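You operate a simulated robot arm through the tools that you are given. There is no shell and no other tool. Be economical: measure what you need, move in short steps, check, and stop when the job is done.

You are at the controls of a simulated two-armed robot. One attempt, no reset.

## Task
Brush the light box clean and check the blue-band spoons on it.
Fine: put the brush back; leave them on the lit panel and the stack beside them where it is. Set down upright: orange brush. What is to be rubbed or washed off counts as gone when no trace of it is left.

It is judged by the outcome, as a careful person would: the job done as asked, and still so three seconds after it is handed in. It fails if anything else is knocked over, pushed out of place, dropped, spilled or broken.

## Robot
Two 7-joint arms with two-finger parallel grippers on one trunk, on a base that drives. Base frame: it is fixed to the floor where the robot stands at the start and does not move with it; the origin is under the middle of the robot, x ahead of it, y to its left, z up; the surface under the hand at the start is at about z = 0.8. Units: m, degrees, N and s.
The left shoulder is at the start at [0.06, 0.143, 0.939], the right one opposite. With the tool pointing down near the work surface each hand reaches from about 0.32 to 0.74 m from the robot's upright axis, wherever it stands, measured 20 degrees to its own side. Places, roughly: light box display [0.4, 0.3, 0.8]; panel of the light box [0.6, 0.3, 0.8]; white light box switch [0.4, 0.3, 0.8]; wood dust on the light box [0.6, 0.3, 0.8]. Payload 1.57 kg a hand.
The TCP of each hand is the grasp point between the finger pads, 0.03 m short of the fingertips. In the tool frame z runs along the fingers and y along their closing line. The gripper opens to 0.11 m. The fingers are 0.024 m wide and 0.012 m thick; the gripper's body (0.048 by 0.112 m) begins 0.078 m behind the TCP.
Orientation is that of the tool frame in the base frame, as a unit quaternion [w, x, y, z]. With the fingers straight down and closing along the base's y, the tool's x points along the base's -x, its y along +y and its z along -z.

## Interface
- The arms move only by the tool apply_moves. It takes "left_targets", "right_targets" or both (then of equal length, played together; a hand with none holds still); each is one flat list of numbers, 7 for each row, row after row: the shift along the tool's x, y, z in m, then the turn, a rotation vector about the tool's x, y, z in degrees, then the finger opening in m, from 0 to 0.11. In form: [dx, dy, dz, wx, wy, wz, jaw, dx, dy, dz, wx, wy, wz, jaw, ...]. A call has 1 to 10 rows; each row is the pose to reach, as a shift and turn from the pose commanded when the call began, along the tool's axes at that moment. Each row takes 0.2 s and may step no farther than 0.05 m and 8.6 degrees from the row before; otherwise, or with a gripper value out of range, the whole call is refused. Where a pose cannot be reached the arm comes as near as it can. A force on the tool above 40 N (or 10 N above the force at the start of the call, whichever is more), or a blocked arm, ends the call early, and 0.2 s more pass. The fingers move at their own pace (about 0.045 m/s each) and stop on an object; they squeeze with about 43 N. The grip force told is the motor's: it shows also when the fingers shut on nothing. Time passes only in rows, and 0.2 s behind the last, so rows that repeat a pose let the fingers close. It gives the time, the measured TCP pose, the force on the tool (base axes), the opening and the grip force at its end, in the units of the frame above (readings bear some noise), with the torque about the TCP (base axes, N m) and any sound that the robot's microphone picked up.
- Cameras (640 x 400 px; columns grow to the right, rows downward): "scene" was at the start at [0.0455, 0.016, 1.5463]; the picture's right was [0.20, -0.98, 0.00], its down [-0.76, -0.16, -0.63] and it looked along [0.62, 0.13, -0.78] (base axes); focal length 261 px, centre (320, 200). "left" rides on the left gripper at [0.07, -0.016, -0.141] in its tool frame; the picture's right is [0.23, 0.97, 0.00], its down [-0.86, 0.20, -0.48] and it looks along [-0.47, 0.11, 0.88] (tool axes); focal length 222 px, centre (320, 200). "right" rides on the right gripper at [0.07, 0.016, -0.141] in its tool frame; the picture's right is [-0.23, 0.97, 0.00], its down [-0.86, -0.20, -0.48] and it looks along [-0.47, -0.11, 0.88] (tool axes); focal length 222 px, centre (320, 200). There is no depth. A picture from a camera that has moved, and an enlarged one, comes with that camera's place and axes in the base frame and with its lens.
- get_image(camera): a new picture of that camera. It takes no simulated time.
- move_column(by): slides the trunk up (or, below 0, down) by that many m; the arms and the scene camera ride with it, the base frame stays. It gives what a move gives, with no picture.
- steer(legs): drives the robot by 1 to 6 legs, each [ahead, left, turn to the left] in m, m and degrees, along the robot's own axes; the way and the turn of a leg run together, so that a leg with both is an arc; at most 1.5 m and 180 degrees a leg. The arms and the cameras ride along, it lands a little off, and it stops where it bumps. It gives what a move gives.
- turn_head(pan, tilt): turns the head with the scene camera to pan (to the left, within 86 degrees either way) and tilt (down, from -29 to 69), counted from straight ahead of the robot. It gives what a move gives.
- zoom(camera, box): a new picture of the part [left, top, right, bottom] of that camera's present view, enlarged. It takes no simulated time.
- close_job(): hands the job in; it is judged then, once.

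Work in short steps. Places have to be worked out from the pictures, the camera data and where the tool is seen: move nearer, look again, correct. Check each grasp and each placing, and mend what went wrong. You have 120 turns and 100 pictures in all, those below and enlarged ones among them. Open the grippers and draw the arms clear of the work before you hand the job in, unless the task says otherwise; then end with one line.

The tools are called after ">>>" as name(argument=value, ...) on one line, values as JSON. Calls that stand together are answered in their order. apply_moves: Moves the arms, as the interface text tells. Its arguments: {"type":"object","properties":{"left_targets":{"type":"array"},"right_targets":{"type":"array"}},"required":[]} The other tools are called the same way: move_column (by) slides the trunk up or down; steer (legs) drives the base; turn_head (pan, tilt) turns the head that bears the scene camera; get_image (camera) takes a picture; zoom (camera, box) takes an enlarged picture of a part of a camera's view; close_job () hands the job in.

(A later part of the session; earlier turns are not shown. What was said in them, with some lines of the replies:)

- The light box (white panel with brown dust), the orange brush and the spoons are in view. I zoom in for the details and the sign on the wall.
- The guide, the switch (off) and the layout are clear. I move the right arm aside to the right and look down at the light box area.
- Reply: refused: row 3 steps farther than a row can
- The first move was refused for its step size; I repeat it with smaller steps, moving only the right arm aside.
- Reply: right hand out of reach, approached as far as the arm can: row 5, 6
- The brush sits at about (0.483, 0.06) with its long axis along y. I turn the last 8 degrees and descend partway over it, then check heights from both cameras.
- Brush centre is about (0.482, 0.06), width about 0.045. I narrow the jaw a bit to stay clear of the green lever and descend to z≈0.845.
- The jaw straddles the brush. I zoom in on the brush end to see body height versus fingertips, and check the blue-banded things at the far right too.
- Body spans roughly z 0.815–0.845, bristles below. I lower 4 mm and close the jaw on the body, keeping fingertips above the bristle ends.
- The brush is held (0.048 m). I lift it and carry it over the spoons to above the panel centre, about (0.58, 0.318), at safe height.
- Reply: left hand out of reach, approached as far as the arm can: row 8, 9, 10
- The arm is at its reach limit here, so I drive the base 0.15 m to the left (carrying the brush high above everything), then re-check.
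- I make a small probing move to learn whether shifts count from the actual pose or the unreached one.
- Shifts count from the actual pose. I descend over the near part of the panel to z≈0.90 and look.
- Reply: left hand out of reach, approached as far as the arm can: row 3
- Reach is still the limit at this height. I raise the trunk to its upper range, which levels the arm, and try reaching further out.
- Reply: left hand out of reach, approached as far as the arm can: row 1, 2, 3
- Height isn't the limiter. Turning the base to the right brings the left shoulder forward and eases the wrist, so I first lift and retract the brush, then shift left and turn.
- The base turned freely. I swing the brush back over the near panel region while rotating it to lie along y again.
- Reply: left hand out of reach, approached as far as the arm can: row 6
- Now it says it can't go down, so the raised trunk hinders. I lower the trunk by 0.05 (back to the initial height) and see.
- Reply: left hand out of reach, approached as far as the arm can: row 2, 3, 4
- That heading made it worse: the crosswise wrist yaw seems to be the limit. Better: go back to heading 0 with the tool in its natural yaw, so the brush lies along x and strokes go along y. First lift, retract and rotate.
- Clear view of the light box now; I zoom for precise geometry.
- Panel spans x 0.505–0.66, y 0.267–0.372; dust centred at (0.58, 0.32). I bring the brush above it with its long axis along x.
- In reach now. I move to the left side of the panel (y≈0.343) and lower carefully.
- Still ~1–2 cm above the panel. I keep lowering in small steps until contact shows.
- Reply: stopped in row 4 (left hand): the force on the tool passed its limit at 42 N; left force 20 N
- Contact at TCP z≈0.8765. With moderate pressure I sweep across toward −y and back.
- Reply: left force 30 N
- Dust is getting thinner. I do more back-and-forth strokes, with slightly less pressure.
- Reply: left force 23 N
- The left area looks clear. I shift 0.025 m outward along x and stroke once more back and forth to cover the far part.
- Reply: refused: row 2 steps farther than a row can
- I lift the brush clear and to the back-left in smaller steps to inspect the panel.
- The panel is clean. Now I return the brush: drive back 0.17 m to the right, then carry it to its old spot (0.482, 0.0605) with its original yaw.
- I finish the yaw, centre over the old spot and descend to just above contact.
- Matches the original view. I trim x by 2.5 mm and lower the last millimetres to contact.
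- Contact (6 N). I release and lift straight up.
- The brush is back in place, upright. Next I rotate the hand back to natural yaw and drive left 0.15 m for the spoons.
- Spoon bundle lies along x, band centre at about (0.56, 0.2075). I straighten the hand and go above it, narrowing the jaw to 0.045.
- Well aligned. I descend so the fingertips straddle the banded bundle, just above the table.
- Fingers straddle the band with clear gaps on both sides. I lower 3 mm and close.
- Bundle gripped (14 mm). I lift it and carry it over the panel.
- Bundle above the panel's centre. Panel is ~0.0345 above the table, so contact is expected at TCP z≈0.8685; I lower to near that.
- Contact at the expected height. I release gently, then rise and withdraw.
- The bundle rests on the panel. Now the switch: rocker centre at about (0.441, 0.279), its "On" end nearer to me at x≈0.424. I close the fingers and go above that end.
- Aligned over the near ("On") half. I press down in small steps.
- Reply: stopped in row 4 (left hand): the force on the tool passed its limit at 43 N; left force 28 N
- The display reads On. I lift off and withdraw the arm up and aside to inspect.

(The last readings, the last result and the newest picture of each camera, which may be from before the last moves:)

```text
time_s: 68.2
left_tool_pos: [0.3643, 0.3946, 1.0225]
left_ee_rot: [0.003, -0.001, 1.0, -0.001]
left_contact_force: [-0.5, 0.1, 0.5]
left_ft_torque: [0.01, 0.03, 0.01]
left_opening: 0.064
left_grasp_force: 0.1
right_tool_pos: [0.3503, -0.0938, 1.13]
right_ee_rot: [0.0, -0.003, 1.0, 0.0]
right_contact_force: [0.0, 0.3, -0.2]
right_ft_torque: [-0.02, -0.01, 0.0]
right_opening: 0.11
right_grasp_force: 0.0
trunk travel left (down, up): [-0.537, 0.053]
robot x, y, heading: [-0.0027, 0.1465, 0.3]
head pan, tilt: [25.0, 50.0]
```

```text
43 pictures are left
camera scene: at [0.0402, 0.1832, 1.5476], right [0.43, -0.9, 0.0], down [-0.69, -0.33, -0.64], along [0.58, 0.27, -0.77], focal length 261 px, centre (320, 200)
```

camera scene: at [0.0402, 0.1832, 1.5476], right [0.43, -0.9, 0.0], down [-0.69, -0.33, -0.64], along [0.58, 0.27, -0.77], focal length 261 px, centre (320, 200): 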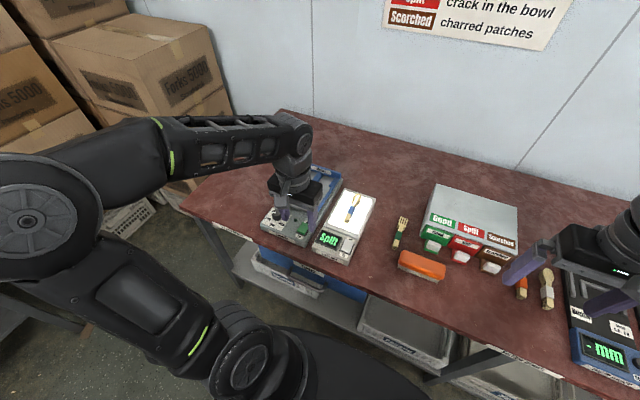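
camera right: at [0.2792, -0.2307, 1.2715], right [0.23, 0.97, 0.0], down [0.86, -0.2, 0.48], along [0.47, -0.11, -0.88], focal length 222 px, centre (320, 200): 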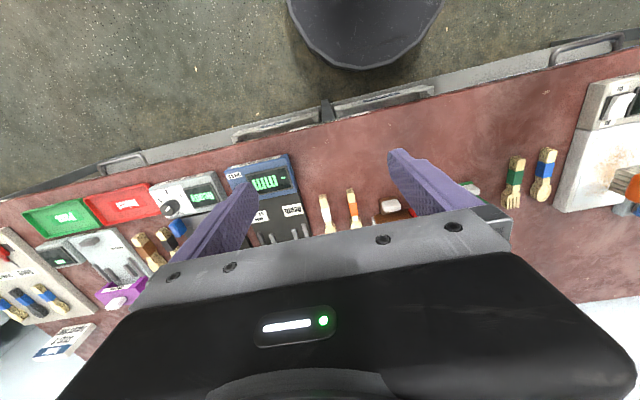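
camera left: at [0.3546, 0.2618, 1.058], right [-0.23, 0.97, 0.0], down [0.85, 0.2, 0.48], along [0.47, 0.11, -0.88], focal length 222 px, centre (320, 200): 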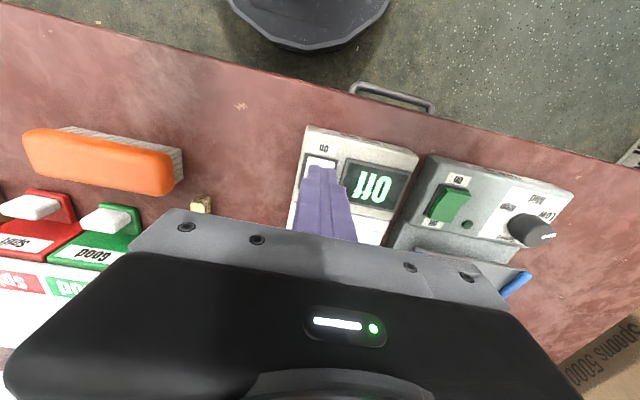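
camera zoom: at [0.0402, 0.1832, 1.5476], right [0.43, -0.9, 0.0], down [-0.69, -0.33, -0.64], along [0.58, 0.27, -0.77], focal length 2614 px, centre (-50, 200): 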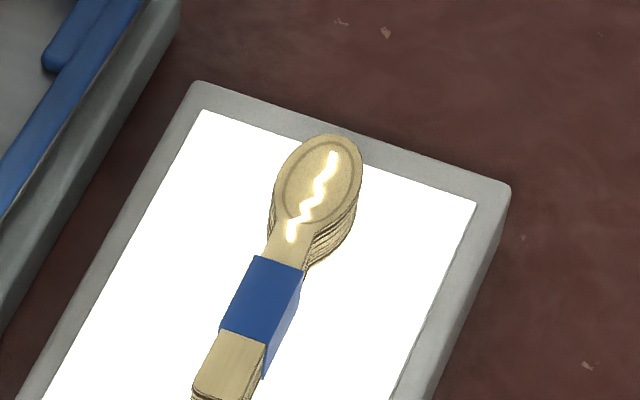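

The lit panel reads "Split" and a crack shows in the top bowl. I look closer at the Good/Split/Scorched station to understand it, and verify the brush.

>>> zoom(camera="scene", box=[380, 170, 540, 290])

>>> zoom(camera="right", box=[300, 80, 640, 292])

>>> get_image(camera="right")

```text
3.33 times, centred on (460, 230) of scene
camera zoom: at [0.0402, 0.1832, 1.5476], right [0.43, -0.9, 0.0], down [-0.69, -0.33, -0.64], along [0.58, 0.27, -0.77], focal length 872 px, centre (-147, 100)
```

zoom: 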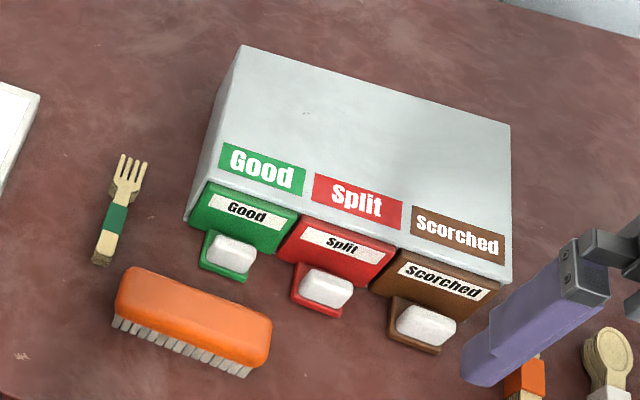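

```text
1.88 times, centred on (470, 186) of right
camera zoom: at [0.2801, -0.0793, 1.2719], right [0.22, 0.98, 0.0], down [0.86, -0.19, 0.48], along [0.47, -0.11, -0.88], focal length 418 px, centre (38, 226)
```

zoom: 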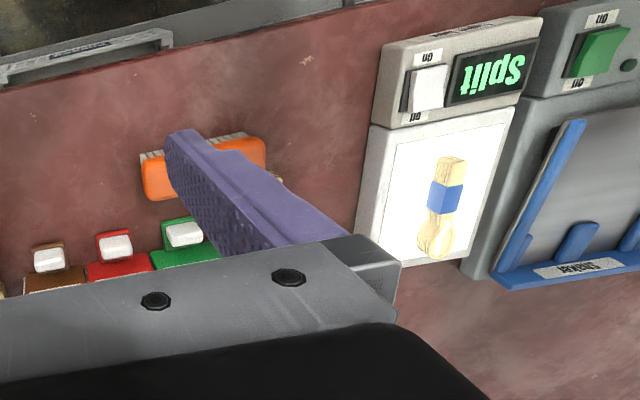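

```text
40 pictures are left
camera right: at [0.2801, -0.0793, 1.2719], right [0.22, 0.98, 0.0], down [0.86, -0.19, 0.48], along [0.47, -0.11, -0.88], focal length 222 px, centre (320, 200)
```

right: 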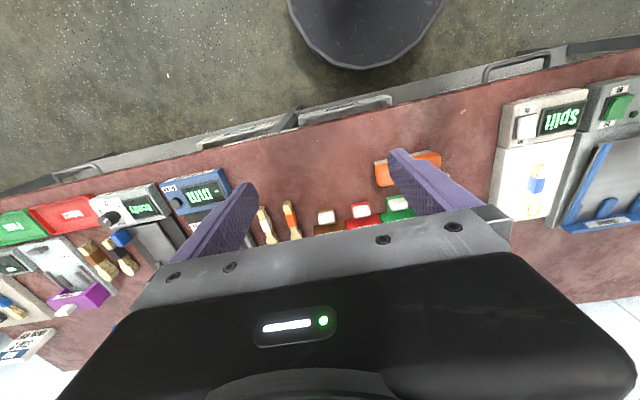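

The coloured units are sorting drawers, which the instruction doesn't ask me to use because the spoons stay on the lit panel. The panel is clean and lit, the brush stands back in its place, the fork stack hasn't moved and both hands are empty and clear, so I hand in.

>>> close_job()

```text
The job is handed in.
```

I brushed the light box clean and switched it on. The blue-band spoons lie on the lit panel, and they are not all sound: the display reads "Split" and a crack shows in the top bowl. The brush is back upright in its place and the stack beside them was not moved.
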